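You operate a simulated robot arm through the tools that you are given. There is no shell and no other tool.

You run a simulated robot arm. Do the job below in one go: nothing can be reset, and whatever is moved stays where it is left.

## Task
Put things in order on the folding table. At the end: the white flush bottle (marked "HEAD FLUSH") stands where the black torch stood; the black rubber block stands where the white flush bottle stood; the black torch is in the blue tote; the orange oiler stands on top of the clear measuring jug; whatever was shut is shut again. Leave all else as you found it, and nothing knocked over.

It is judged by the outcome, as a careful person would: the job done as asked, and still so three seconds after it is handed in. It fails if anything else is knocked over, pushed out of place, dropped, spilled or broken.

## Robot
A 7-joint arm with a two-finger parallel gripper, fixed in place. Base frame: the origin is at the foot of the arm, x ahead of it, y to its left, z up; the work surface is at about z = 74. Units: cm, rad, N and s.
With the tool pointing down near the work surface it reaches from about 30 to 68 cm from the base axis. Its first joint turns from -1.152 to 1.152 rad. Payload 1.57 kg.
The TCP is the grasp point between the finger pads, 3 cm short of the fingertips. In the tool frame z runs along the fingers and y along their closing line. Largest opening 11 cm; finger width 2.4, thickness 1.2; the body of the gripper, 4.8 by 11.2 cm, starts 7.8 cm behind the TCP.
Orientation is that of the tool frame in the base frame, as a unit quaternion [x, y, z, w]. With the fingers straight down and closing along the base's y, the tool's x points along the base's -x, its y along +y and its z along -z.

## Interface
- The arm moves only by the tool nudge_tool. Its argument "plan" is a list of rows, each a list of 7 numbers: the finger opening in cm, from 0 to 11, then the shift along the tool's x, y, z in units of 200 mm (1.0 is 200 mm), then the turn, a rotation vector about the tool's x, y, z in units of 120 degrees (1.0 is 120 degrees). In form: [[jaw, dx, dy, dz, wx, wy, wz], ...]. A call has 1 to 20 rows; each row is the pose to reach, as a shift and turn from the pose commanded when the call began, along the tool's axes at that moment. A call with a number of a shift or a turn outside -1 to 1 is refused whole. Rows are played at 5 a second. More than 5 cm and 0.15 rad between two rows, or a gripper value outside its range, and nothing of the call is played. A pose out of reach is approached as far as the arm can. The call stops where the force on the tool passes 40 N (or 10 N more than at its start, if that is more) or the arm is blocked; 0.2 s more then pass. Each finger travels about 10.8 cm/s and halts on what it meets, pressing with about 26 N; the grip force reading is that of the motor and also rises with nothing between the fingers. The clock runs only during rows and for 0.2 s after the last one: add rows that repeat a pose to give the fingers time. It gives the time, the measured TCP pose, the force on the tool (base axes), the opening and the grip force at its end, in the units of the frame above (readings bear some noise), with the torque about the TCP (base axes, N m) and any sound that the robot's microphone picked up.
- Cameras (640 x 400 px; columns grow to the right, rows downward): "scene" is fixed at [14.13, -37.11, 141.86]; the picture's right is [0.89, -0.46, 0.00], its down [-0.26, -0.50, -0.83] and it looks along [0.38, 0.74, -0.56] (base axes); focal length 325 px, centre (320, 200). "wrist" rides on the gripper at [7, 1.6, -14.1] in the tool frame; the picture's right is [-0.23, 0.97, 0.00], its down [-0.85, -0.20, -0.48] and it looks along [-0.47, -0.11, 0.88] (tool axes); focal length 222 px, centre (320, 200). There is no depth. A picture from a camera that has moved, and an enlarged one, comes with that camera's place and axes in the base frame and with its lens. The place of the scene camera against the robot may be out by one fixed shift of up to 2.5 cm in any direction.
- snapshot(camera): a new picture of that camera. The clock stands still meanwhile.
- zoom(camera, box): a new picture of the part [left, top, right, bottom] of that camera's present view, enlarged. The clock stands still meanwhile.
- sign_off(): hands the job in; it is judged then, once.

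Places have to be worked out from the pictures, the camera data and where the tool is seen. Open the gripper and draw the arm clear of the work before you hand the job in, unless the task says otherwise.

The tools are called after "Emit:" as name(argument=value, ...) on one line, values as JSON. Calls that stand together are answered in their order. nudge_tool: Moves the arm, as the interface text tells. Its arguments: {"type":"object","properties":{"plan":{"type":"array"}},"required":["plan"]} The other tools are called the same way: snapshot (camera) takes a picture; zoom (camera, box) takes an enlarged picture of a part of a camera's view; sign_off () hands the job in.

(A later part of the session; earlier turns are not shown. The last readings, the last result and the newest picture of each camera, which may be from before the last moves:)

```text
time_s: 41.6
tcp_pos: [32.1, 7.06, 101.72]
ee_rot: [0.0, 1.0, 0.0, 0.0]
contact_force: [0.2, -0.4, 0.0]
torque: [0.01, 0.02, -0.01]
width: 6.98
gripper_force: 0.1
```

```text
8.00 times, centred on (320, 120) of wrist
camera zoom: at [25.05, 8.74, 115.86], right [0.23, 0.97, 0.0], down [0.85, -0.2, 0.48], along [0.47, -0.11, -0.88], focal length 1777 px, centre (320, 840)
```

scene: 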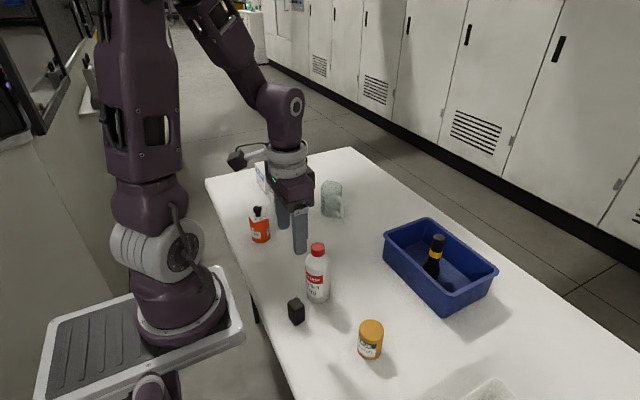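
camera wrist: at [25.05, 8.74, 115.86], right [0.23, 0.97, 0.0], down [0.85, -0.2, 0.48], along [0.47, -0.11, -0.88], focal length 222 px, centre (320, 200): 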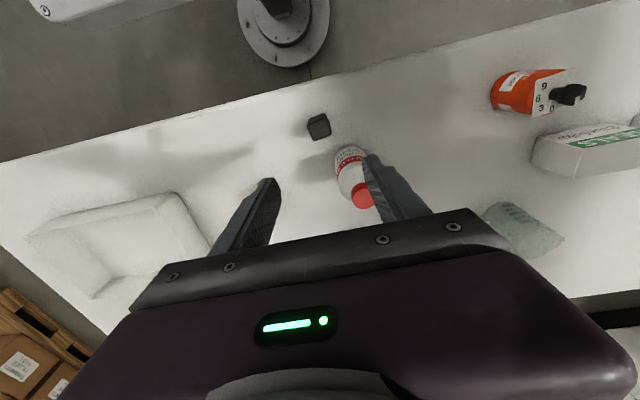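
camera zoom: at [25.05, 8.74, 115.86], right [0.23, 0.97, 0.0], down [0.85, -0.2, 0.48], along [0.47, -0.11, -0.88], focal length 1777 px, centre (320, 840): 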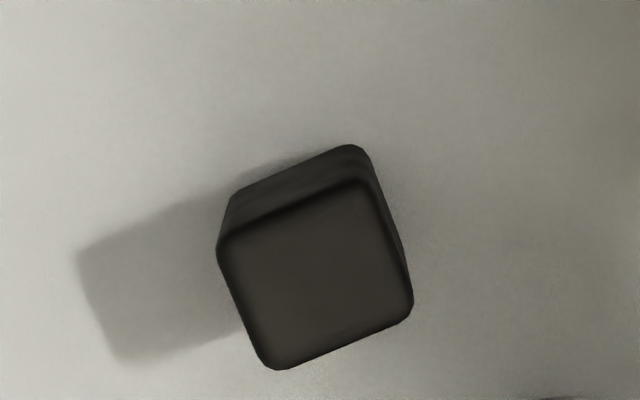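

Block centre (32.0, 7.0), top ≈ z 79.4, turned ≈ 9°. I turn the tool by 9° and descend to just above it.

Emit:
nudge_tool(plan=[[7, 0, 0, 0.1, 0, 0, -0.025], [7, 0, 0, 0.25, 0, 0, -0.05], [7, 0.003, 0, 0.4, 0, 0, -0.075], [7, 0.003, 0, 0.55, 0, 0, -0.075], [7, 0.003, 0, 0.7, 0, 0, -0.075], [7, 0.003, 0, 0.82, 0, 0, -0.075], [7, 0.003, 0, 0.88, 0, 0, -0.075], [7, 0.003, 0, 0.88, 0, 0, -0.075]])

Emit:
snapshot(camera="wrist")

Emit:
zoom(camera="scene", box=[250, 210, 410, 350])

```text
time_s: 43.4
tcp_pos: [31.94, 7.16, 84.04]
ee_rot: [-0.079, 0.997, 0.0, 0.0]
contact_force: [-0.5, 0.2, -0.4]
torque: [0.0, 0.0, 0.01]
width: 6.98
gripper_force: 0.1
```

```text
taken
camera wrist: at [24.88, 7.74, 98.32], right [0.07, 1.0, 0.0], down [0.88, -0.06, 0.48], along [0.48, -0.03, -0.88], focal length 222 px, centre (320, 200)
```

wrist: 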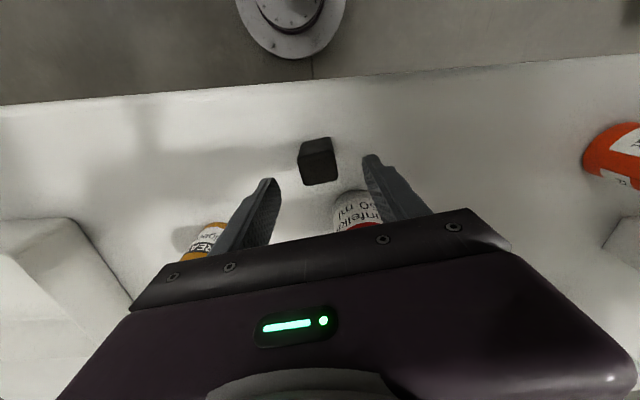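

```text
2.86 times, centred on (330, 280) of scene
camera zoom: at [14.13, -37.11, 141.86], right [0.89, -0.46, 0.0], down [-0.26, -0.5, -0.83], along [0.38, 0.74, -0.56], focal length 927 px, centre (291, -29)
```

zoom: 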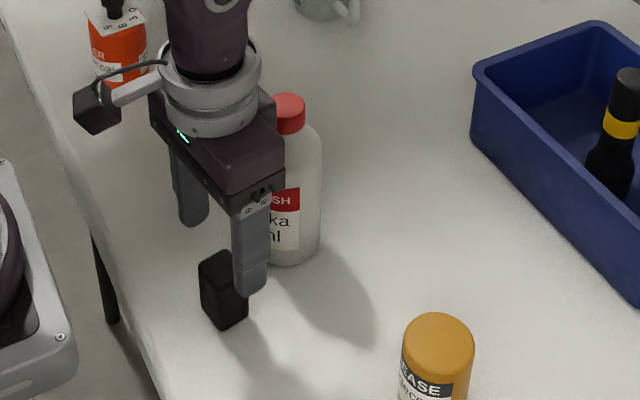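

Aligned; the palm clears the bottle. I descend to z≈78 and close on the block.

Emit:
nudge_tool(plan=[[7, 0, 0, 0.1, 0, 0, 0], [7, 0, 0, 0.2, 0, 0, 0], [7, 0, 0, 0.27, 0, 0, 0], [7, 0, 0, 0.295, 0, 0, 0], [7, 0, 0, 0.295, 0, 0, 0], [5, 0, 0, 0.295, 0, 0, 0], [3.5, 0, 0, 0.295, 0, 0, 0], [2, 0, 0, 0.295, 0, 0, 0], [2, 0, 0, 0.295, 0, 0, 0], [2, 0, 0, 0.295, 0, 0, 0]])

```text
time_s: 45.6
tcp_pos: [32.04, 7.13, 78.02]
ee_rot: [-0.077, 0.997, 0.0, -0.001]
contact_force: [-0.5, 0.2, -0.6]
torque: [0.0, 0.01, -0.02]
width: 3.37
gripper_force: 26.3
```

Block gripped at 3.4 cm. I lift it straight up 20 cm so it passes above the bottle's height.

Emit:
nudge_tool(plan=[[2, 0, 0, -0.05, 0, 0, 0], [2, 0, 0, -0.16, 0, 0, 0], [2, 0, 0, -0.3, 0, 0, 0], [2, 0, 0, -0.45, 0, 0, 0], [2, 0, 0, -0.6, 0, 0, 0], [2, 0, 0, -0.75, 0, 0, 0], [2, 0, 0, -0.88, 0, 0, 0], [2, 0, 0, -0.96, 0, 0, 0], [2, 0, 0, -1.0, 0, 0, 0], [2, 0, 0, -1.0, 0, 0, 0]])

Emit:
snapshot(camera="scene")

```text
time_s: 47.8
tcp_pos: [31.99, 7.13, 98.21]
ee_rot: [-0.078, 0.997, 0.001, 0.0]
contact_force: [-0.5, -0.5, -0.9]
torque: [0.0, 0.0, 0.01]
width: 3.33
gripper_force: 26.0
```

```text
taken
```

scene: 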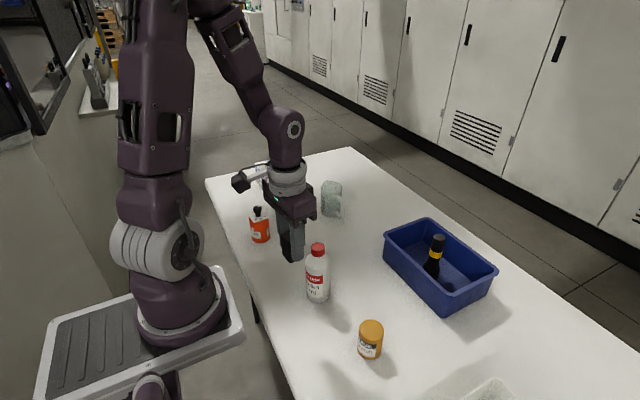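

Clear above everything. I carry the block toward the bottle's old spot (42.0, 30.2), in two legs.

Emit:
nudge_tool(plan=[[2, -0.03, 0.05, 0, 0, 0, 0], [2, -0.1, 0.16, 0, 0, 0, 0], [2, -0.19, 0.3, 0, 0, 0, 0], [2, -0.29, 0.45, 0, 0, 0, 0], [2, -0.38, 0.6, 0, 0, 0, 0], [2, -0.47, 0.74, 0, 0, 0, 0], [2, -0.52, 0.82, 0, 0, 0, 0], [2, -0.54, 0.85, 0, 0, 0, 0], [2, -0.54, 0.85, 0, 0, 0, 0]])

```text
time_s: 49.8
tcp_pos: [40.11, 25.61, 98.22]
ee_rot: [-0.078, 0.997, 0.0, 0.0]
contact_force: [0.4, -0.1, -0.7]
torque: [0.03, 0.02, 0.01]
width: 3.35
gripper_force: 26.2
```

Second leg: onto (42.0, 30.2) and start lowering.

Emit:
nudge_tool(plan=[[2, -0.04, 0.07, 0, 0, 0, 0], [2, -0.09, 0.15, 0.05, 0, 0, 0], [2, -0.125, 0.205, 0.15, 0, 0, 0], [2, -0.129, 0.212, 0.28, 0, 0, 0], [2, -0.129, 0.212, 0.42, 0, 0, 0], [2, -0.129, 0.212, 0.56, 0, 0, 0], [2, -0.129, 0.212, 0.68, 0, 0, 0], [2, -0.129, 0.212, 0.75, 0, 0, 0], [2, -0.129, 0.212, 0.75, 0, 0, 0]])

Emit:
zoom(camera="scene", box=[230, 150, 390, 290])

```text
time_s: 51.8
tcp_pos: [41.98, 30.37, 83.25]
ee_rot: [-0.077, 0.997, -0.001, 0.0]
contact_force: [0.4, 0.1, -0.6]
torque: [-0.02, 0.01, 0.0]
width: 3.35
gripper_force: 26.1
```

```text
2.86 times, centred on (310, 220) of scene
camera zoom: at [14.13, -37.11, 141.86], right [0.89, -0.46, 0.0], down [-0.26, -0.5, -0.83], along [0.38, 0.74, -0.56], focal length 927 px, centre (349, 143)
```

zoom: 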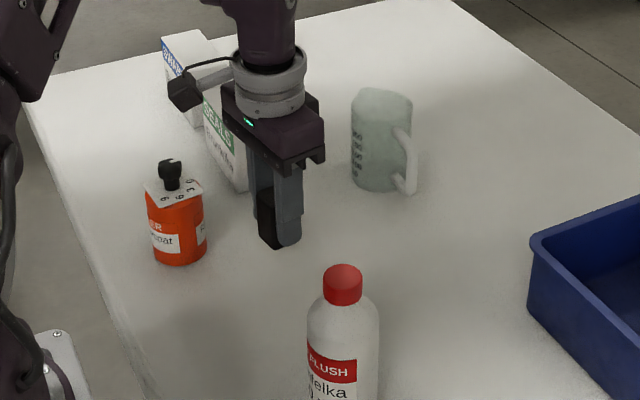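

On target; now I lower to just above contact (grasp height was z 78.0).

Emit:
nudge_tool(plan=[[2, 0, -0.004, 0.06, 0, 0, 0], [2, 0, -0.006, 0.14, 0, 0, 0], [2, 0, -0.006, 0.21, 0, 0, 0], [2, 0, -0.006, 0.245, 0, 0, 0], [2, 0, -0.006, 0.252, 0, 0, 0], [2, 0, -0.006, 0.252, 0, 0, 0]])

```text
time_s: 53.2
tcp_pos: [41.92, 30.16, 78.12]
ee_rot: [-0.078, 0.997, 0.0, 0.0]
contact_force: [-0.3, -0.5, -0.3]
torque: [0.03, -0.02, -0.01]
width: 3.36
gripper_force: 26.2
```

Emit:
nudge_tool(plan=[[2, 0, 0, 0.005, 0, 0, 0], [2, 0, 0, 0.01, 0, 0, 0], [2, 0, 0, 0.01, 0, 0, 0]])

```text
time_s: 54.0
tcp_pos: [42.0, 30.04, 77.91]
ee_rot: [-0.079, 0.997, 0.001, 0.002]
contact_force: [-0.8, -2.0, 32.5]
torque: [-0.11, 0.01, -0.04]
width: 3.36
gripper_force: 26.1
```

The block touches the table (32 N). I ease off slightly and open.

Emit:
nudge_tool(plan=[[2, 0, 0, -0.006, 0, 0, 0], [2, 0, 0, -0.007, 0, 0, 0], [3.6, 0, 0, -0.007, 0, 0, 0], [4.5, 0, 0, -0.007, 0, 0, 0], [6, 0, 0, -0.007, 0, 0, 0], [7, 0, 0, -0.007, 0, 0, 0], [7, 0, 0, -0.007, 0, 0, 0]])

Emit:
snapshot(camera="wrist")

```text
time_s: 55.6
tcp_pos: [42.08, 30.04, 78.02]
ee_rot: [-0.079, 0.997, -0.001, 0.0]
contact_force: [-0.6, -0.3, -0.2]
torque: [-0.02, 0.0, -0.02]
width: 7.0
gripper_force: 0.0
```

```text
taken
camera wrist: at [34.78, 30.63, 92.22], right [0.07, 1.0, 0.0], down [0.88, -0.06, 0.48], along [0.48, -0.03, -0.88], focal length 222 px, centre (320, 200)
```

wrist: 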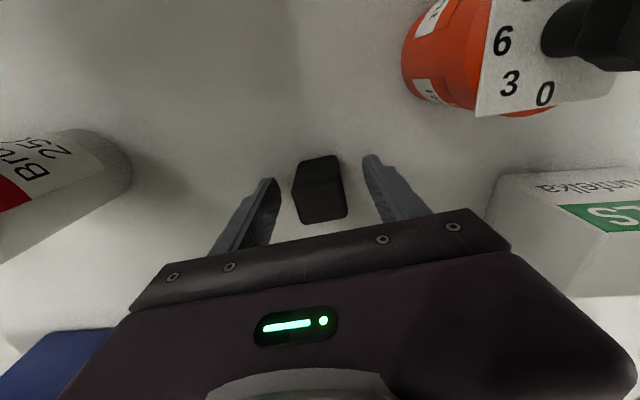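

The block stands on the bottle's former spot. I rise straight up, turn the tool back square, and move the camera over the oiler for a measuring look.

Emit:
nudge_tool(plan=[[7, 0, 0, -0.1, 0, 0, 0], [7, 0, 0, -0.3, 0, 0, 0], [7, 0, 0, -0.5, 0, 0, 0], [8, 0, 0, -0.7, 0, 0, 0.025], [9, 0, 0.1, -0.85, 0, 0, 0.05], [10, 0.02, 0.22, -0.95, 0, 0, 0.075], [11, 0.04, 0.36, -1.0, 0, 0, 0.078], [11, 0.04, 0.38, -1.0, 0, 0, 0.078]])

Emit:
snapshot(camera="wrist")

Emit:
snapshot(camera="scene")

```text
time_s: 57.4
tcp_pos: [40.04, 37.46, 98.0]
ee_rot: [0.003, 1.0, -0.001, -0.001]
contact_force: [1.2, 0.1, -0.6]
torque: [0.01, 0.0, -0.02]
width: 10.99
gripper_force: 0.0
```

```text
taken
camera wrist: at [33.02, 39.22, 112.24], right [0.23, 0.97, 0.0], down [0.85, -0.21, 0.48], along [0.47, -0.11, -0.88], focal length 222 px, centre (320, 200)
```

wrist: 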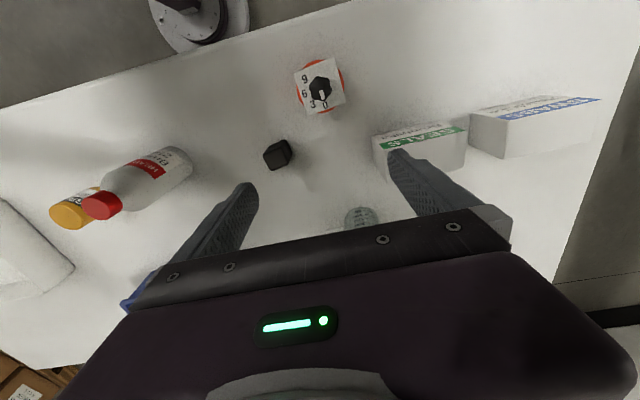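

```text
taken
```

scene: 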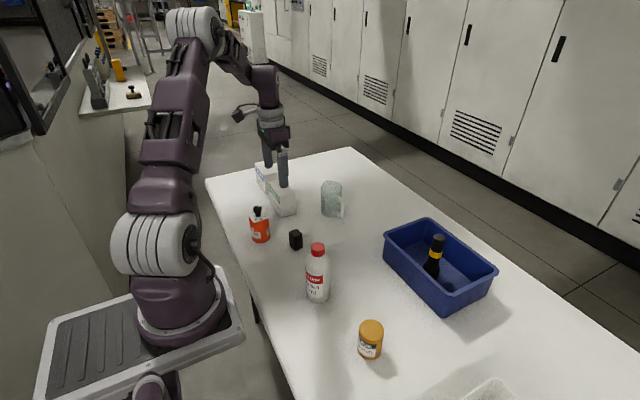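

The oiler is now almost under the camera, so I zoom on it (and on the jug) for exact measuring.

Emit:
zoom(camera="wrist", box=[272, 50, 368, 125])

Emit:
zoom(camera="scene", box=[240, 195, 310, 250])

```text
5.33 times, centred on (320, 88) of wrist
camera zoom: at [33.02, 39.22, 112.24], right [0.23, 0.97, 0.0], down [0.85, -0.21, 0.48], along [0.47, -0.11, -0.88], focal length 1185 px, centre (320, 800)
```

zoom: 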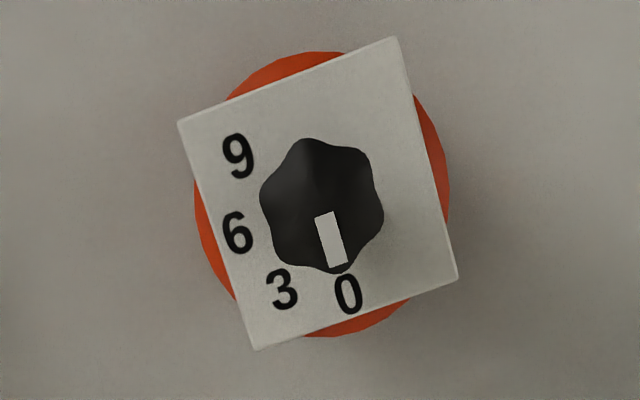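

```text
7.27 times, centred on (275, 222) of scene
camera zoom: at [14.13, -37.11, 141.86], right [0.89, -0.46, 0.0], down [-0.26, -0.5, -0.83], along [0.38, 0.74, -0.56], focal length 2360 px, centre (647, 36)
```

zoom: 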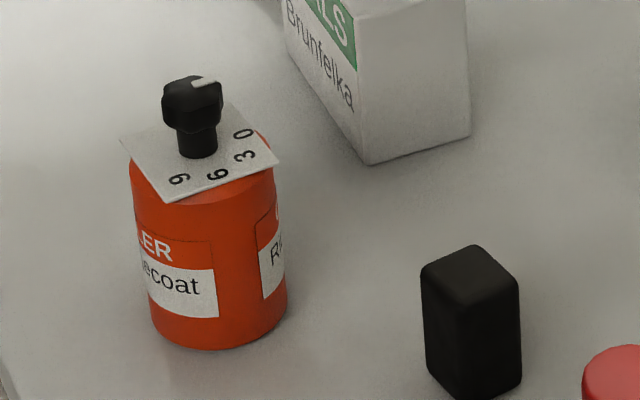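

The oiler stands at (33.9, 39.1), body ≈ 5.85 cm wide; its dial plate (≈ 5 cm square, turned ≈ 5°) is narrower than the body at mid-sides, so a vertical grip squared to the plate won't touch plate or knob. Before grasping, I move out for a better look at the jug's rim.

Emit:
nudge_tool(plan=[[11, -0.1, 0, -0.05, 0, 0, 0], [11, -0.25, -0.01, -0.1, 0, 0, 0], [11, -0.4, -0.02, -0.15, 0, 0, 0], [11, -0.55, -0.03, -0.2, 0, 0, 0], [11, -0.7, -0.04, -0.25, 0, 0, 0], [11, -0.8, -0.05, -0.28, 0, 0, 0], [11, -0.8, -0.05, -0.28, 0, 0, 0]])

Emit:
snapshot(camera="wrist")

```text
time_s: 59.0
tcp_pos: [53.96, 36.59, 103.08]
ee_rot: [0.005, 1.0, 0.0, 0.0]
contact_force: [-0.8, -0.3, 0.2]
torque: [-0.03, -0.02, 0.0]
width: 10.99
gripper_force: 0.0
out of reach, approached as far as the arm can: row 6, 7
```

```text
taken
camera wrist: at [46.97, 38.36, 117.36], right [0.24, 0.97, 0.0], down [0.85, -0.21, 0.48], along [0.46, -0.11, -0.88], focal length 222 px, centre (320, 200)
```

wrist: 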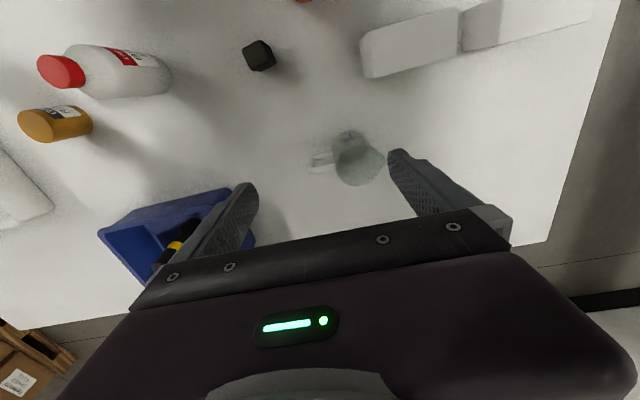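

Reach shrinks with height (65 cm at z 103), so I'll need to stay low near the jug. Zooming on the jug from here.

Emit:
zoom(camera="wrist", box=[300, 115, 396, 190])

```text
5.33 times, centred on (348, 152) of wrist
camera zoom: at [46.97, 38.36, 117.36], right [0.24, 0.97, 0.0], down [0.85, -0.21, 0.48], along [0.46, -0.11, -0.88], focal length 1185 px, centre (171, 453)
```

zoom: 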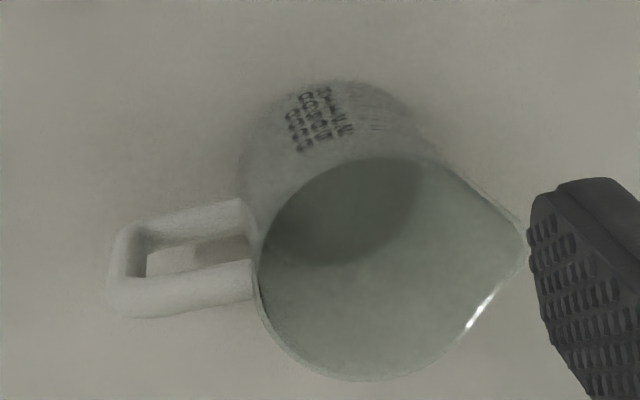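

The jug's centre is near (60.0, 41.25), rim at z ≈ 83.7, outer ≈ 6.9 cm, opening ≈ 6.5 cm, spout toward +y, handle toward −y. Since the oiler (5.85 cm) would slip in if centred, I plan to rest it on the robot-side rim, about 2.4 cm inward of the jug's centre, i.e. at about (58.0, 39.9), where its weight is well over the rim arc and within the jug's base. Now back toward the oiler.

Emit:
nudge_tool(plan=[[11, 0.15, 0, 0, 0, 0, 0], [11, 0.32, 0.02, 0, 0, 0, 0], [11, 0.5, 0.04, 0, 0, 0, 0], [11, 0.68, 0.06, 0, 0, 0, 0], [11, 0.85, 0.09, 0, 0, 0, 0], [11, 0.97, 0.11, 0, 0, 0, 0], [11, 1.0, 0.12, 0, 0, 0, 0], [11, 1.0, 0.12, 0, 0, 0, 0]])

```text
time_s: 60.8
tcp_pos: [34.11, 39.17, 103.16]
ee_rot: [0.004, 1.0, -0.001, -0.001]
contact_force: [-0.2, 0.5, 0.4]
torque: [-0.03, -0.01, 0.03]
width: 11.0
gripper_force: 0.1
```

Aligning with the dial plate (turn ≈ 5°) and descending part-way, with a look before going around the oiler.

Emit:
nudge_tool(plan=[[11, 0.01, -0.002, 0.1, 0, 0, -0.02], [11, 0.025, -0.004, 0.25, 0, 0, -0.043], [11, 0.035, -0.005, 0.4, 0, 0, -0.043], [11, 0.035, -0.005, 0.53, 0, 0, -0.043], [11, 0.035, -0.005, 0.63, 0, 0, -0.043], [11, 0.035, -0.005, 0.66, 0, 0, -0.043], [11, 0.035, -0.005, 0.66, 0, 0, -0.043]])

Emit:
snapshot(camera="wrist")

Emit:
zoom(camera="scene", box=[200, 130, 360, 270])

```text
time_s: 62.4
tcp_pos: [33.23, 38.91, 89.81]
ee_rot: [-0.041, 0.999, 0.0, 0.0]
contact_force: [0.4, -0.6, 0.4]
torque: [-0.04, -0.02, -0.02]
width: 10.99
gripper_force: 0.0
```

```text
taken
camera wrist: at [26.09, 40.16, 104.05], right [0.15, 0.99, 0.0], down [0.87, -0.13, 0.48], along [0.47, -0.07, -0.88], focal length 222 px, centre (320, 200)
```

wrist: 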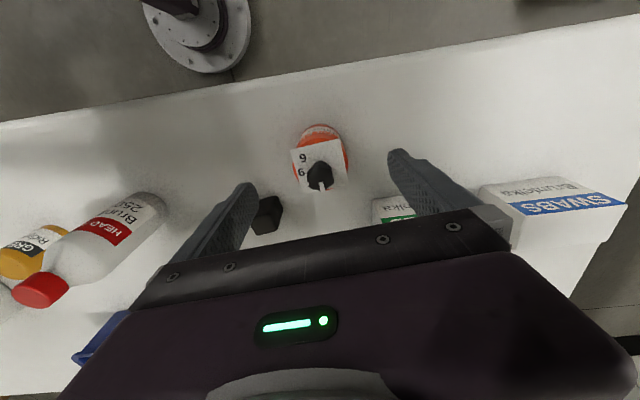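

```text
2.86 times, centred on (280, 200) of scene
camera zoom: at [14.13, -37.11, 141.86], right [0.89, -0.46, 0.0], down [-0.26, -0.5, -0.83], along [0.38, 0.74, -0.56], focal length 927 px, centre (434, 200)
```

zoom: 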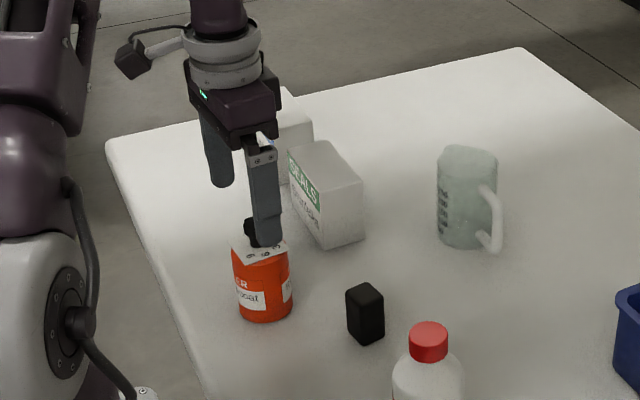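

I zoom the wrist view to verify the oiler's position and the plate's angle relative to the fingers.

Emit:
zoom(camera="wrist", box=[272, 115, 368, 205])

```text
4.44 times, centred on (320, 160) of wrist
camera zoom: at [26.09, 40.16, 104.05], right [0.15, 0.99, 0.0], down [0.87, -0.13, 0.48], along [0.47, -0.07, -0.88], focal length 987 px, centre (320, 378)
```

zoom: 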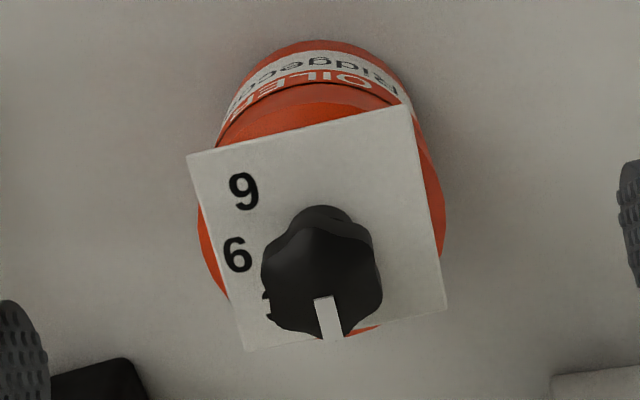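

Oiler centre ≈ (34.0, 39.05), plate turned 5.2°, tool at 4.7°: well aligned. I descend to z≈78.6 (palm stays just above the knob) with open fingers.

Emit:
nudge_tool(plan=[[11, -0.008, 0, 0.1, 0, 0, 0], [11, -0.008, 0, 0.22, 0, 0, 0], [11, -0.008, 0, 0.34, 0, 0, 0], [11, -0.008, 0, 0.45, 0, 0, 0], [11, -0.008, 0, 0.52, 0, 0, 0], [11, -0.008, 0, 0.555, 0, 0, 0], [11, -0.008, 0, 0.555, 0, 0, 0]])

Emit:
snapshot(camera="wrist")

Emit:
zoom(camera="scene", box=[210, 160, 320, 260])

```text
time_s: 64.0
tcp_pos: [33.39, 39.0, 78.57]
ee_rot: [-0.042, 0.999, 0.0, 0.0]
contact_force: [0.4, -0.8, 0.0]
torque: [0.03, 0.03, 0.01]
width: 10.99
gripper_force: 0.0
```

```text
taken
camera wrist: at [26.26, 40.13, 92.85], right [0.15, 0.99, 0.0], down [0.87, -0.13, 0.48], along [0.47, -0.07, -0.88], focal length 222 px, centre (320, 200)
```

wrist: 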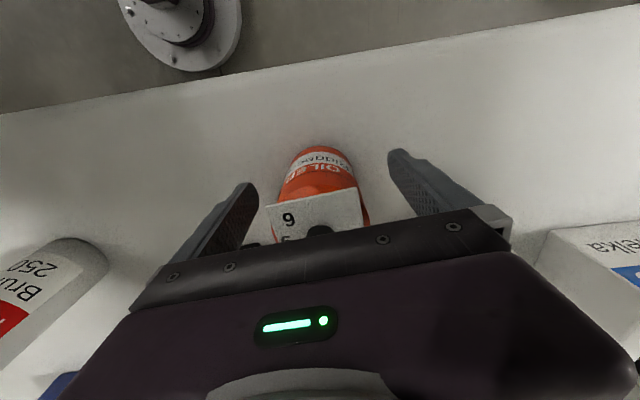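

```text
4.00 times, centred on (265, 210) of scene
camera zoom: at [14.13, -37.11, 141.86], right [0.89, -0.46, 0.0], down [-0.26, -0.5, -0.83], along [0.38, 0.74, -0.56], focal length 1298 px, centre (540, 160)
```

zoom: 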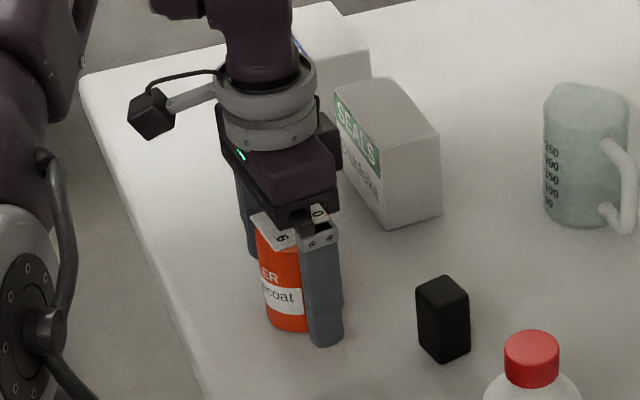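

No contact with the knob. I close on the oiler's body.

Emit:
nudge_tool(plan=[[9, 0, 0, 0, 0, 0, 0], [7.5, 0, 0, 0, 0, 0, 0], [6.3, 0, 0, 0, 0, 0, 0], [5, 0, 0, 0, 0, 0, 0], [5, 0, 0, 0, 0, 0, 0], [5, 0, 0, 0, 0, 0, 0]])

```text
time_s: 65.4
tcp_pos: [33.46, 38.97, 78.63]
ee_rot: [-0.043, 0.999, 0.0, 0.0]
contact_force: [0.2, 0.6, 0.2]
torque: [-0.11, 0.0, 0.0]
width: 5.74
gripper_force: 26.2
```

Oiler is 5.74 cm wide and gripped. I lift it straight up about 14 cm.

Emit:
nudge_tool(plan=[[5, 0, 0, -0.04, 0, 0, 0], [5, 0, 0, -0.12, 0, 0, 0], [5, 0, 0, -0.23, 0, 0, 0], [5, 0, 0, -0.35, 0, 0, 0], [5, 0, 0, -0.47, 0, 0, 0], [5, 0, 0, -0.58, 0, 0, 0], [5, 0, 0, -0.66, 0, 0, 0], [5, 0, 0, -0.7, 0, 0, 0], [5, 0, 0, -0.7, 0, 0, 0]])

Emit:
snapshot(camera="wrist")

Emit:
zoom(camera="scene", box=[200, 110, 360, 250])

```text
time_s: 67.4
tcp_pos: [33.68, 39.1, 92.81]
ee_rot: [-0.042, 0.999, 0.0, 0.0]
contact_force: [-0.2, 0.2, -2.5]
torque: [0.02, 0.0, 0.0]
width: 5.75
gripper_force: 26.0
```

```text
taken
camera wrist: at [26.34, 40.14, 107.0], right [0.15, 0.99, 0.0], down [0.87, -0.13, 0.48], along [0.47, -0.07, -0.88], focal length 222 px, centre (320, 200)
```

wrist: 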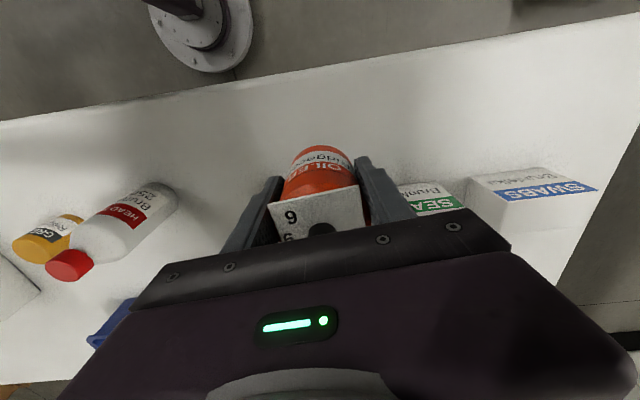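

```text
2.86 times, centred on (280, 180) of scene
camera zoom: at [14.13, -37.1, 141.86], right [0.89, -0.46, 0.0], down [-0.26, -0.5, -0.83], along [0.38, 0.74, -0.56], focal length 927 px, centre (434, 257)
```

zoom: 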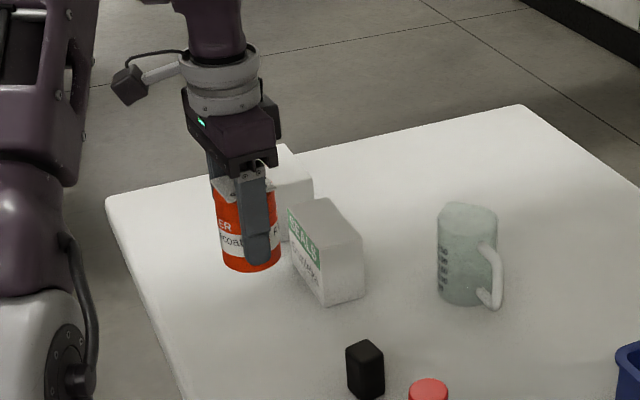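

Oiler is held upright (about 0.25 kg), its base 4.6 cm below the TCP. I carry it toward the jug, first leg to about (50, 39.5) at this height.

Emit:
nudge_tool(plan=[[5, -0.03, -0.002, 0, 0, 0, 0], [5, -0.1, -0.006, 0, 0, 0, 0], [5, -0.2, -0.011, 0, 0, 0, 0], [5, -0.31, -0.018, 0, 0, 0, 0], [5, -0.42, -0.024, 0, 0, 0, 0], [5, -0.53, -0.03, 0, 0, 0, 0], [5, -0.64, -0.036, 0, 0, 0, 0], [5, -0.74, -0.042, 0, 0, 0, 0], [5, -0.8, -0.046, 0, 0, 0, 0], [5, -0.82, -0.047, 0, 0, 0, 0], [5, -0.82, -0.047, 0, 0, 0, 0]])

Emit:
snapshot(camera="scene")

Emit:
snapshot(camera="wrist")

```text
time_s: 69.8
tcp_pos: [49.86, 39.41, 92.66]
ee_rot: [-0.041, 0.999, 0.0, -0.001]
contact_force: [0.3, -0.6, -3.7]
torque: [0.02, 0.01, -0.01]
width: 5.76
gripper_force: 26.1
```

```text
taken
```

scene: 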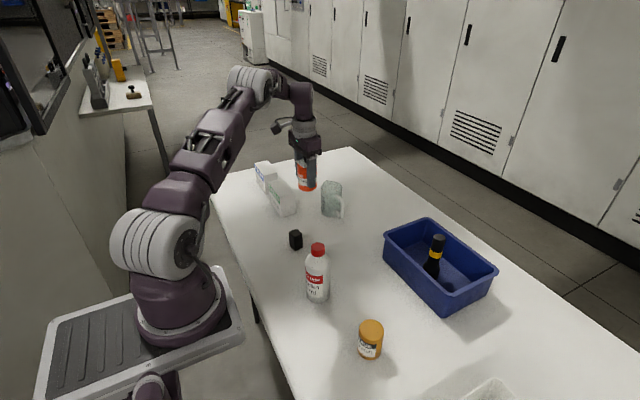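

```text
taken
camera wrist: at [42.79, 40.56, 106.86], right [0.15, 0.99, 0.0], down [0.87, -0.13, 0.48], along [0.47, -0.07, -0.88], focal length 222 px, centre (320, 200)
```

wrist: 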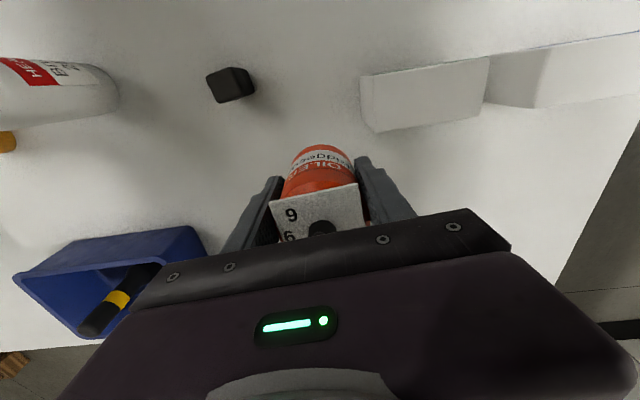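

Next leg: out to the planned spot with the oiler's base still about 2 cm above the jug's rim.

Emit:
nudge_tool(plan=[[5, -0.03, -0.001, 0.01, 0, 0, 0], [5, -0.09, -0.002, 0.03, 0, 0, 0], [5, -0.16, -0.004, 0.06, 0, 0, 0], [5, -0.23, -0.006, 0.08, 0, 0, 0], [5, -0.3, -0.008, 0.1, 0, 0, 0], [5, -0.35, -0.009, 0.115, 0, 0, 0], [5, -0.375, -0.009, 0.12, 0, 0, 0], [5, -0.375, -0.009, 0.12, 0, 0, 0], [5, -0.375, -0.009, 0.12, 0, 0, 0]])

Emit:
zoom(camera="scene", box=[290, 140, 380, 230])

Emit:
snapshot(camera="wrist")

```text
time_s: 71.8
tcp_pos: [55.51, 38.42, 90.28]
ee_rot: [-0.041, 0.999, 0.0, 0.0]
contact_force: [0.4, 0.9, -3.2]
torque: [0.05, 0.03, 0.01]
width: 5.78
gripper_force: 27.0
out of reach, approached as far as the arm can: row 4, 5, 6, 7, 8, 9
```

```text
4.44 times, centred on (335, 185) of scene
camera zoom: at [14.13, -37.1, 141.86], right [0.89, -0.46, 0.0], down [-0.26, -0.5, -0.83], along [0.38, 0.74, -0.56], focal length 1442 px, centre (253, 267)
```

zoom: 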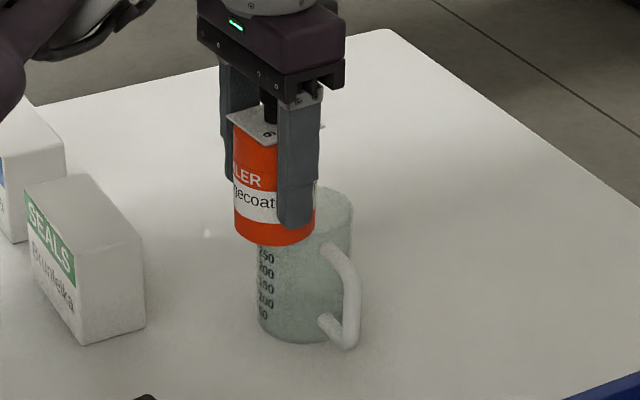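

```text
taken
camera wrist: at [48.35, 39.6, 104.56], right [0.15, 0.99, 0.0], down [0.87, -0.13, 0.48], along [0.47, -0.07, -0.88], focal length 222 px, centre (320, 200)
```

wrist: 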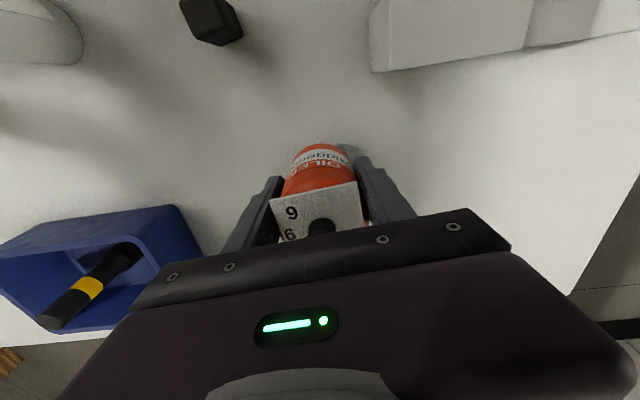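

The arm stops at radius ≈ 67.5 here because the tool isn't square with the arm's bearing. I turn the tool about 30° in place to line up with the arm's direction (oiler's base is 2 cm above the rim, so it is free to turn).

Emit:
nudge_tool(plan=[[5, 0, 0, 0, 0, 0, -0.04], [5, 0, 0, 0, 0, 0, -0.09], [5, 0, 0, 0, 0, 0, -0.14], [5, 0, 0, 0, 0, 0, -0.19], [5, 0, 0, 0, 0, 0, -0.23], [5, 0, 0, 0, 0, 0, -0.25], [5, 0, 0, 0, 0, 0, -0.25]])

```text
time_s: 73.4
tcp_pos: [55.57, 38.26, 90.42]
ee_rot: [-0.299, 0.954, 0.001, 0.0]
contact_force: [-0.3, -0.1, -3.1]
torque: [-0.01, -0.01, -0.01]
width: 5.75
gripper_force: 26.2
```

Now aligned with the bearing (34.8°). I push outward 2.3 cm along the arm's direction, which leads exactly to the planned spot.

Emit:
nudge_tool(plan=[[5, -0.02, 0, 0, 0, 0, 0], [5, -0.05, 0, 0.005, 0, 0, 0], [5, -0.08, 0, 0.01, 0, 0, 0], [5, -0.105, 0, 0.015, 0, 0, 0], [5, -0.117, -0.002, 0.02, 0, 0, 0], [5, -0.117, -0.002, 0.02, 0, 0, 0]])

```text
time_s: 74.8
tcp_pos: [55.94, 38.34, 90.3]
ee_rot: [-0.298, 0.954, 0.001, 0.0]
contact_force: [0.3, 0.1, -2.8]
torque: [0.04, 0.02, 0.01]
width: 5.72
gripper_force: 26.1
out of reach, approached as far as the arm can: row 1, 2, 3, 4, 5, 6
```

Vertical reach ends about 2 cm short at this bearing. I'll set the oiler down on free table at about (49, 37), re-grip it with the tool leaning 15° outward, and then place it. First, I bring it back over that spot.

Emit:
nudge_tool(plan=[[5, 0.04, 0.015, 0, 0, 0, 0], [5, 0.12, 0.05, 0, 0, 0, 0], [5, 0.21, 0.085, 0, 0, 0, 0], [5, 0.29, 0.12, 0, 0, 0, 0], [5, 0.335, 0.138, 0, 0, 0, 0], [5, 0.352, 0.143, 0, 0, 0, 0], [5, 0.352, 0.143, 0, 0, 0, 0]])

Emit:
snapshot(camera="wrist")

Emit:
zoom(camera="scene", box=[250, 130, 380, 260])

```text
time_s: 76.4
tcp_pos: [48.56, 36.94, 90.25]
ee_rot: [-0.298, 0.955, 0.0, 0.0]
contact_force: [-0.1, 0.2, -2.3]
torque: [0.03, 0.01, 0.0]
width: 5.74
gripper_force: 26.3
out of reach, approached as far as the arm can: row 1
```

```text
taken
camera wrist: at [41.77, 34.31, 104.45], right [-0.37, 0.93, 0.0], down [0.82, 0.32, 0.48], along [0.44, 0.18, -0.88], focal length 222 px, centre (320, 200)
```

wrist: 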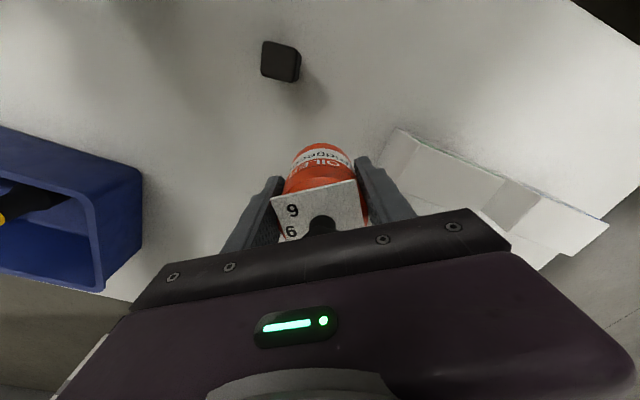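

```text
3.08 times, centred on (315, 195) of scene
camera zoom: at [14.13, -37.1, 141.86], right [0.89, -0.46, 0.0], down [-0.26, -0.5, -0.83], along [0.38, 0.74, -0.56], focal length 999 px, centre (335, 215)
```

zoom: 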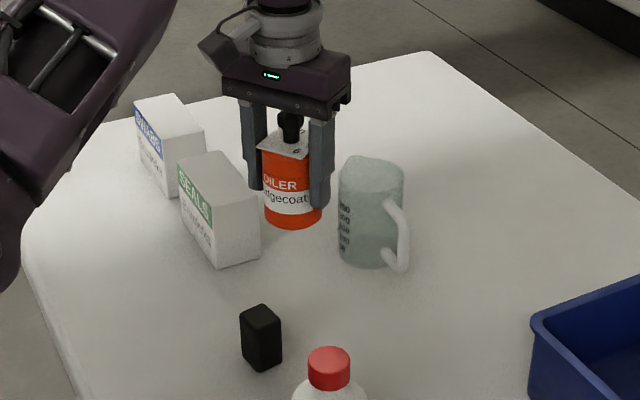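

Clear all around. I lower the oiler to just above the table here.

Emit:
nudge_tool(plan=[[5, 0, 0, 0.06, 0, 0, 0], [5, 0, 0, 0.16, 0, 0, 0], [5, 0, 0, 0.27, 0, 0, 0], [5, 0, 0, 0.38, 0, 0, 0], [5, 0, 0, 0.47, 0, 0, 0], [5, 0, 0, 0.53, 0, 0, 0], [5, 0, 0, 0.555, 0, 0, 0], [5, 0, 0, 0.565, 0, 0, 0], [5, 0, 0, 0.565, 0, 0, 0]])

```text
time_s: 78.4
tcp_pos: [48.62, 36.96, 79.09]
ee_rot: [-0.299, 0.954, 0.001, 0.002]
contact_force: [6.7, 1.4, 14.7]
torque: [0.37, -0.3, -0.06]
width: 5.75
gripper_force: 25.9
```

Contact came about 4 mm earlier than expected, with a sideways component; I look before doing anything.

Emit:
snapshot(camera="wrist")

Emit:
zoom(camera="scene", box=[270, 150, 350, 230])

Emit:
snapshot(camera="scene")

```text
taken
camera wrist: at [41.91, 34.33, 93.23], right [-0.37, 0.93, 0.0], down [0.81, 0.32, 0.48], along [0.45, 0.18, -0.88], focal length 222 px, centre (320, 200)
```

wrist: 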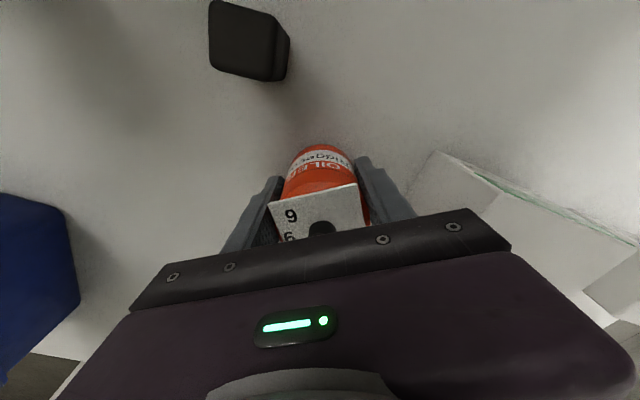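

```text
5.00 times, centred on (310, 190) of scene
camera zoom: at [14.11, -37.12, 141.86], right [0.89, -0.46, 0.0], down [-0.26, -0.5, -0.83], along [0.38, 0.74, -0.56], focal length 1623 px, centre (370, 250)
```

zoom: 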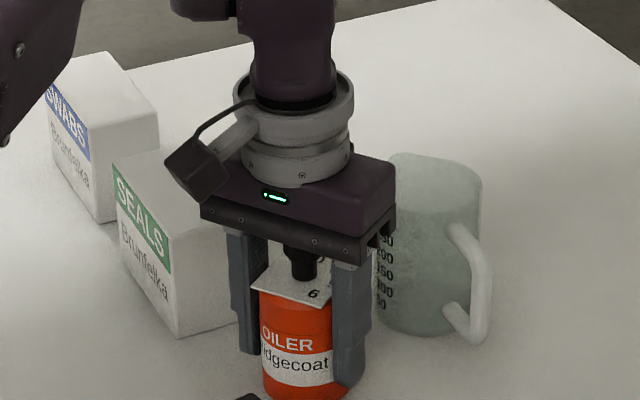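

```text
taken
```

scene: 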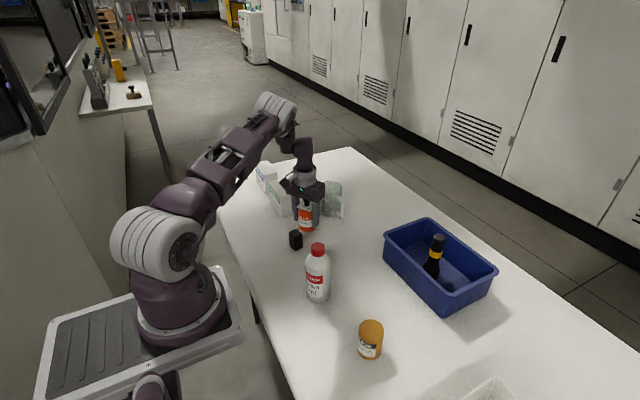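

The SEALS box and jug are untouched; the forces fit the oiler's own bottom on the table, so it must have crept a few mm down in the grip. I ease off slightly and release it gently here.

Emit:
nudge_tool(plan=[[5, 0, 0, -0.003, 0, 0, 0], [5, 0, 0, -0.005, 0, 0, 0], [5.85, 0, 0, -0.005, 0, 0, 0], [6.2, 0, 0, -0.005, 0, 0, 0], [7, 0, 0, -0.005, 0, 0, 0], [8, 0, 0, -0.005, 0, 0, 0], [8, 0, 0, -0.005, 0, 0, 0]])

Emit:
zoom(camera="wrist", box=[240, 120, 400, 245])

Emit:
zoom(camera="scene", box=[270, 160, 350, 240])

```text
time_s: 80.0
tcp_pos: [48.55, 36.97, 79.11]
ee_rot: [-0.299, 0.954, 0.0, 0.0]
contact_force: [0.3, -0.5, 0.0]
torque: [0.0, -0.01, -0.02]
width: 8.0
gripper_force: 0.0
```

```text
3.20 times, centred on (320, 182) of wrist
camera zoom: at [41.86, 34.35, 93.26], right [-0.37, 0.93, 0.0], down [0.82, 0.32, 0.48], along [0.44, 0.18, -0.88], focal length 711 px, centre (320, 256)
```

zoom: 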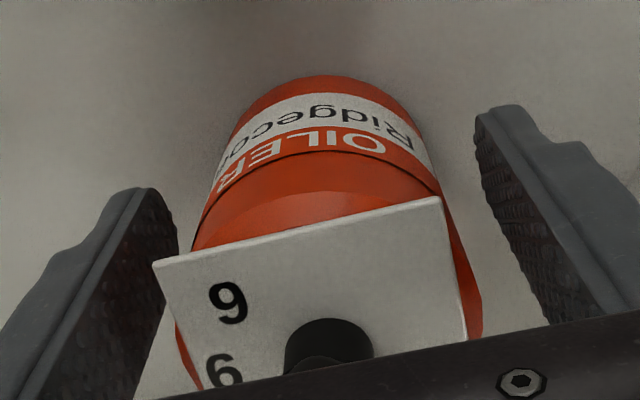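

```text
5.00 times, centred on (310, 200) of scene
camera zoom: at [14.13, -37.11, 141.86], right [0.89, -0.46, 0.0], down [-0.26, -0.5, -0.83], along [0.38, 0.74, -0.56], focal length 1623 px, centre (370, 200)
```

zoom: 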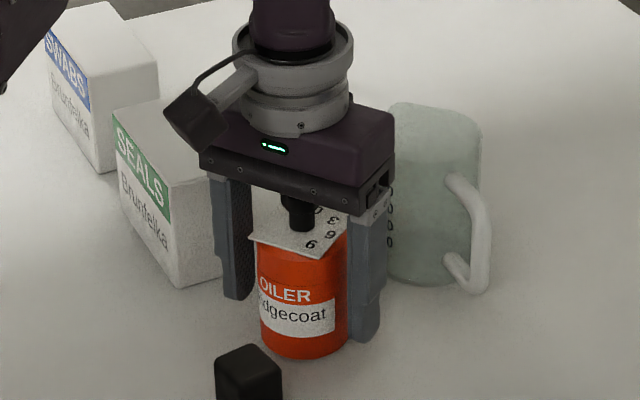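

The oiler stands safely at about (49.15, 37.4). Before re-gripping, I rise and test, with the gripper empty, whether a 15° outward lean reaches the spot over the jug (tips stay well above the rim).

Emit:
nudge_tool(plan=[[8.5, 0, 0, -0.1, 0, 0, 0], [9, 0, 0, -0.3, 0, 0, 0], [9, 0, 0, -0.5, 0, 0, 0], [9, 0, 0, -0.65, 0, 0, 0], [9, -0.05, -0.02, -0.68, 0, -0.03, 0], [9, -0.15, -0.05, -0.68, 0, -0.07, 0], [9, -0.27, -0.09, -0.66, 0, -0.11, 0], [9, -0.38, -0.12, -0.63, 0, -0.125, 0], [9, -0.45, -0.14, -0.6, 0, -0.125, 0], [9, -0.47, -0.149, -0.57, 0, -0.125, 0], [9, -0.47, -0.149, -0.57, 0, -0.125, 0]])

Emit:
snapshot(camera="wrist")

Emit:
zoom(camera="scene", box=[250, 110, 410, 250])

```text
time_s: 82.4
tcp_pos: [57.86, 40.02, 90.46]
ee_rot: [-0.295, 0.946, 0.039, 0.125]
contact_force: [-0.2, -0.3, -0.6]
torque: [0.02, -0.03, 0.01]
width: 8.99
gripper_force: 0.1
```

```text
taken
camera wrist: at [48.39, 35.36, 102.42], right [-0.37, 0.93, 0.06], down [0.69, 0.24, 0.68], along [0.62, 0.3, -0.73], focal length 222 px, centre (320, 200)
```

wrist: 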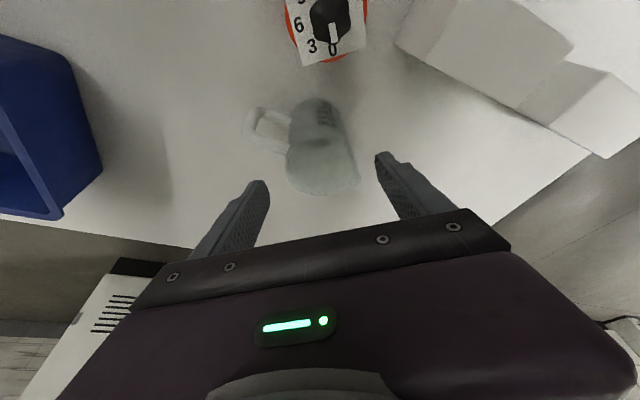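

```text
2.86 times, centred on (330, 180) of scene
camera zoom: at [14.13, -37.11, 141.86], right [0.89, -0.46, 0.0], down [-0.26, -0.5, -0.83], along [0.38, 0.74, -0.56], focal length 927 px, centre (291, 257)
```

zoom: 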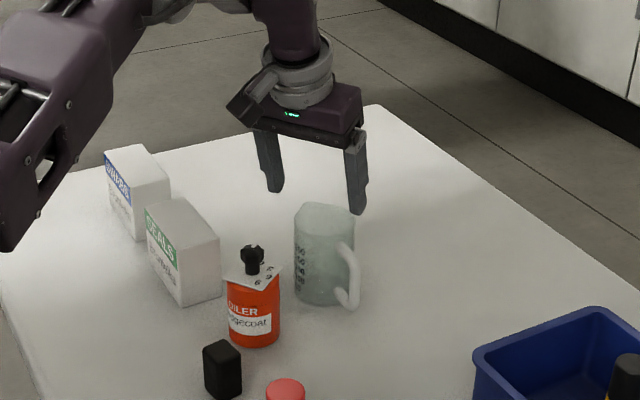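

With the lean, the spot is reachable. The wrist now has a close view of the jug, so I zoom in to pin down its rim centre.

Emit:
zoom(camera="wrist", box=[230, 85, 390, 205])

Emit:
zoom(camera="wrist", box=[260, 0, 400, 80])

```text
3.33 times, centred on (310, 145) of wrist
camera zoom: at [48.39, 35.36, 102.42], right [-0.37, 0.93, 0.06], down [0.69, 0.24, 0.68], along [0.62, 0.3, -0.73], focal length 740 px, centre (353, 383)
```

zoom: 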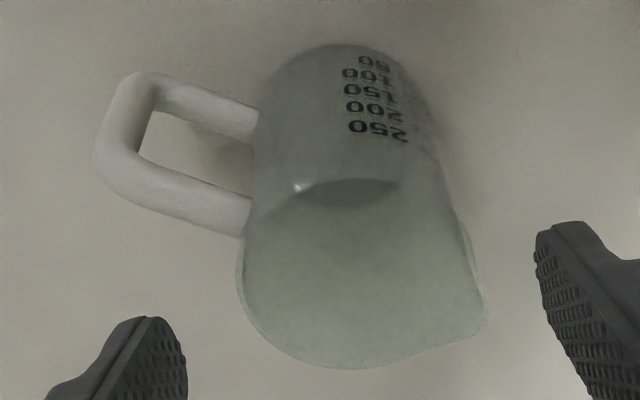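

```text
4.57 times, centred on (330, 40) of wrist
camera zoom: at [48.39, 35.36, 102.42], right [-0.37, 0.93, 0.06], down [0.69, 0.24, 0.68], along [0.62, 0.3, -0.73], focal length 1015 px, centre (274, 931)
```

zoom: 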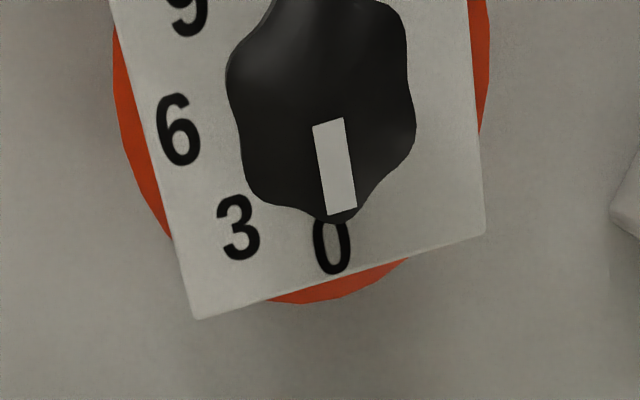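

The jug's rim centre comes out at about (60.3, 41.25), rim z ≈ 83.7, and the knob still points to 0. So the oiler's target is (58.3, 39.9). I check that a bit more reach and height is available there.

Emit:
nudge_tool(plan=[[9, -0.018, 0, -0.02, 0, 0, 0], [9, -0.037, 0, -0.042, 0, 0, 0], [9, -0.037, 0, -0.042, 0, 0, 0]])

```text
time_s: 83.2
tcp_pos: [58.29, 40.14, 91.39]
ee_rot: [-0.297, 0.946, 0.039, 0.124]
contact_force: [-0.4, -0.4, -0.2]
torque: [0.0, -0.01, 0.03]
width: 9.0
gripper_force: 0.1
```

Reachable too. Now back above the oiler with the same lean, for a check before descending.

Emit:
nudge_tool(plan=[[9, 0.08, 0.027, -0.021, 0, 0, 0], [9, 0.2, 0.068, -0.054, 0, 0, 0], [9, 0.32, 0.109, -0.086, 0, 0, 0], [9, 0.41, 0.14, -0.11, 0, 0, 0], [9, 0.442, 0.151, -0.1185, 0, 0, 0], [9, 0.442, 0.151, -0.1185, 0, 0, 0]])

Emit:
snapshot(camera="wrist")

Emit:
zoom(camera="wrist", box=[260, 110, 400, 220])

Emit:
zoom(camera="scene", box=[250, 130, 380, 250])

```text
time_s: 84.6
tcp_pos: [49.19, 37.33, 91.32]
ee_rot: [-0.295, 0.946, 0.039, 0.124]
contact_force: [0.3, -1.4, 0.7]
torque: [0.0, 0.03, -0.01]
width: 9.01
gripper_force: 0.1
```

```text
taken
camera wrist: at [39.62, 32.83, 103.32], right [-0.37, 0.93, 0.06], down [0.69, 0.24, 0.68], along [0.62, 0.3, -0.73], focal length 222 px, centre (320, 200)
```

wrist: 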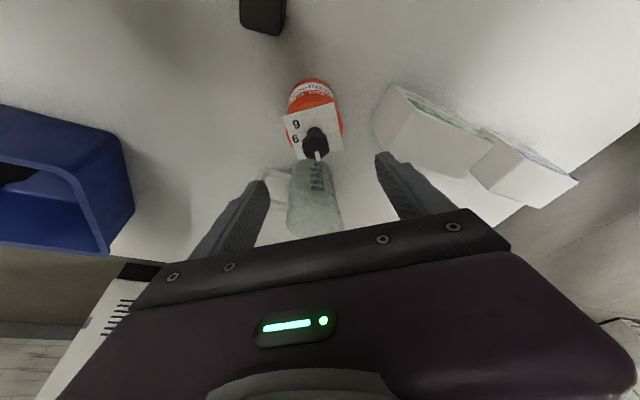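

```text
3.64 times, centred on (330, 165) of wrist
camera zoom: at [39.62, 32.83, 103.32], right [-0.37, 0.93, 0.06], down [0.69, 0.24, 0.68], along [0.62, 0.3, -0.73], focal length 808 px, centre (284, 327)
```

zoom: 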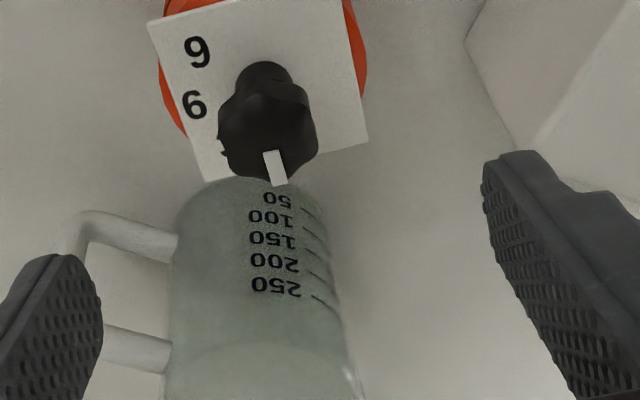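

```text
3.33 times, centred on (315, 190) of scene
camera zoom: at [14.13, -37.11, 141.86], right [0.89, -0.46, 0.0], down [-0.26, -0.5, -0.83], along [0.38, 0.74, -0.56], focal length 1082 px, centre (337, 233)
```

zoom: 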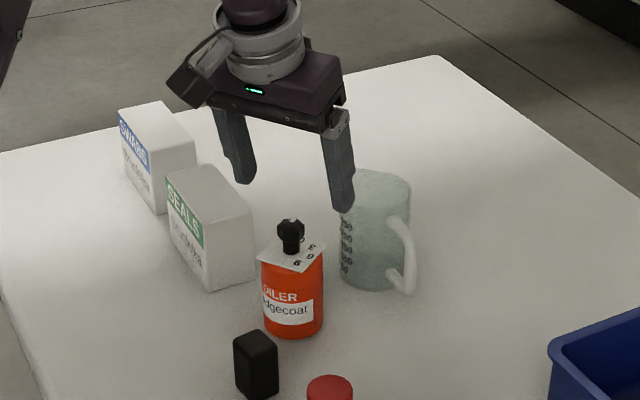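

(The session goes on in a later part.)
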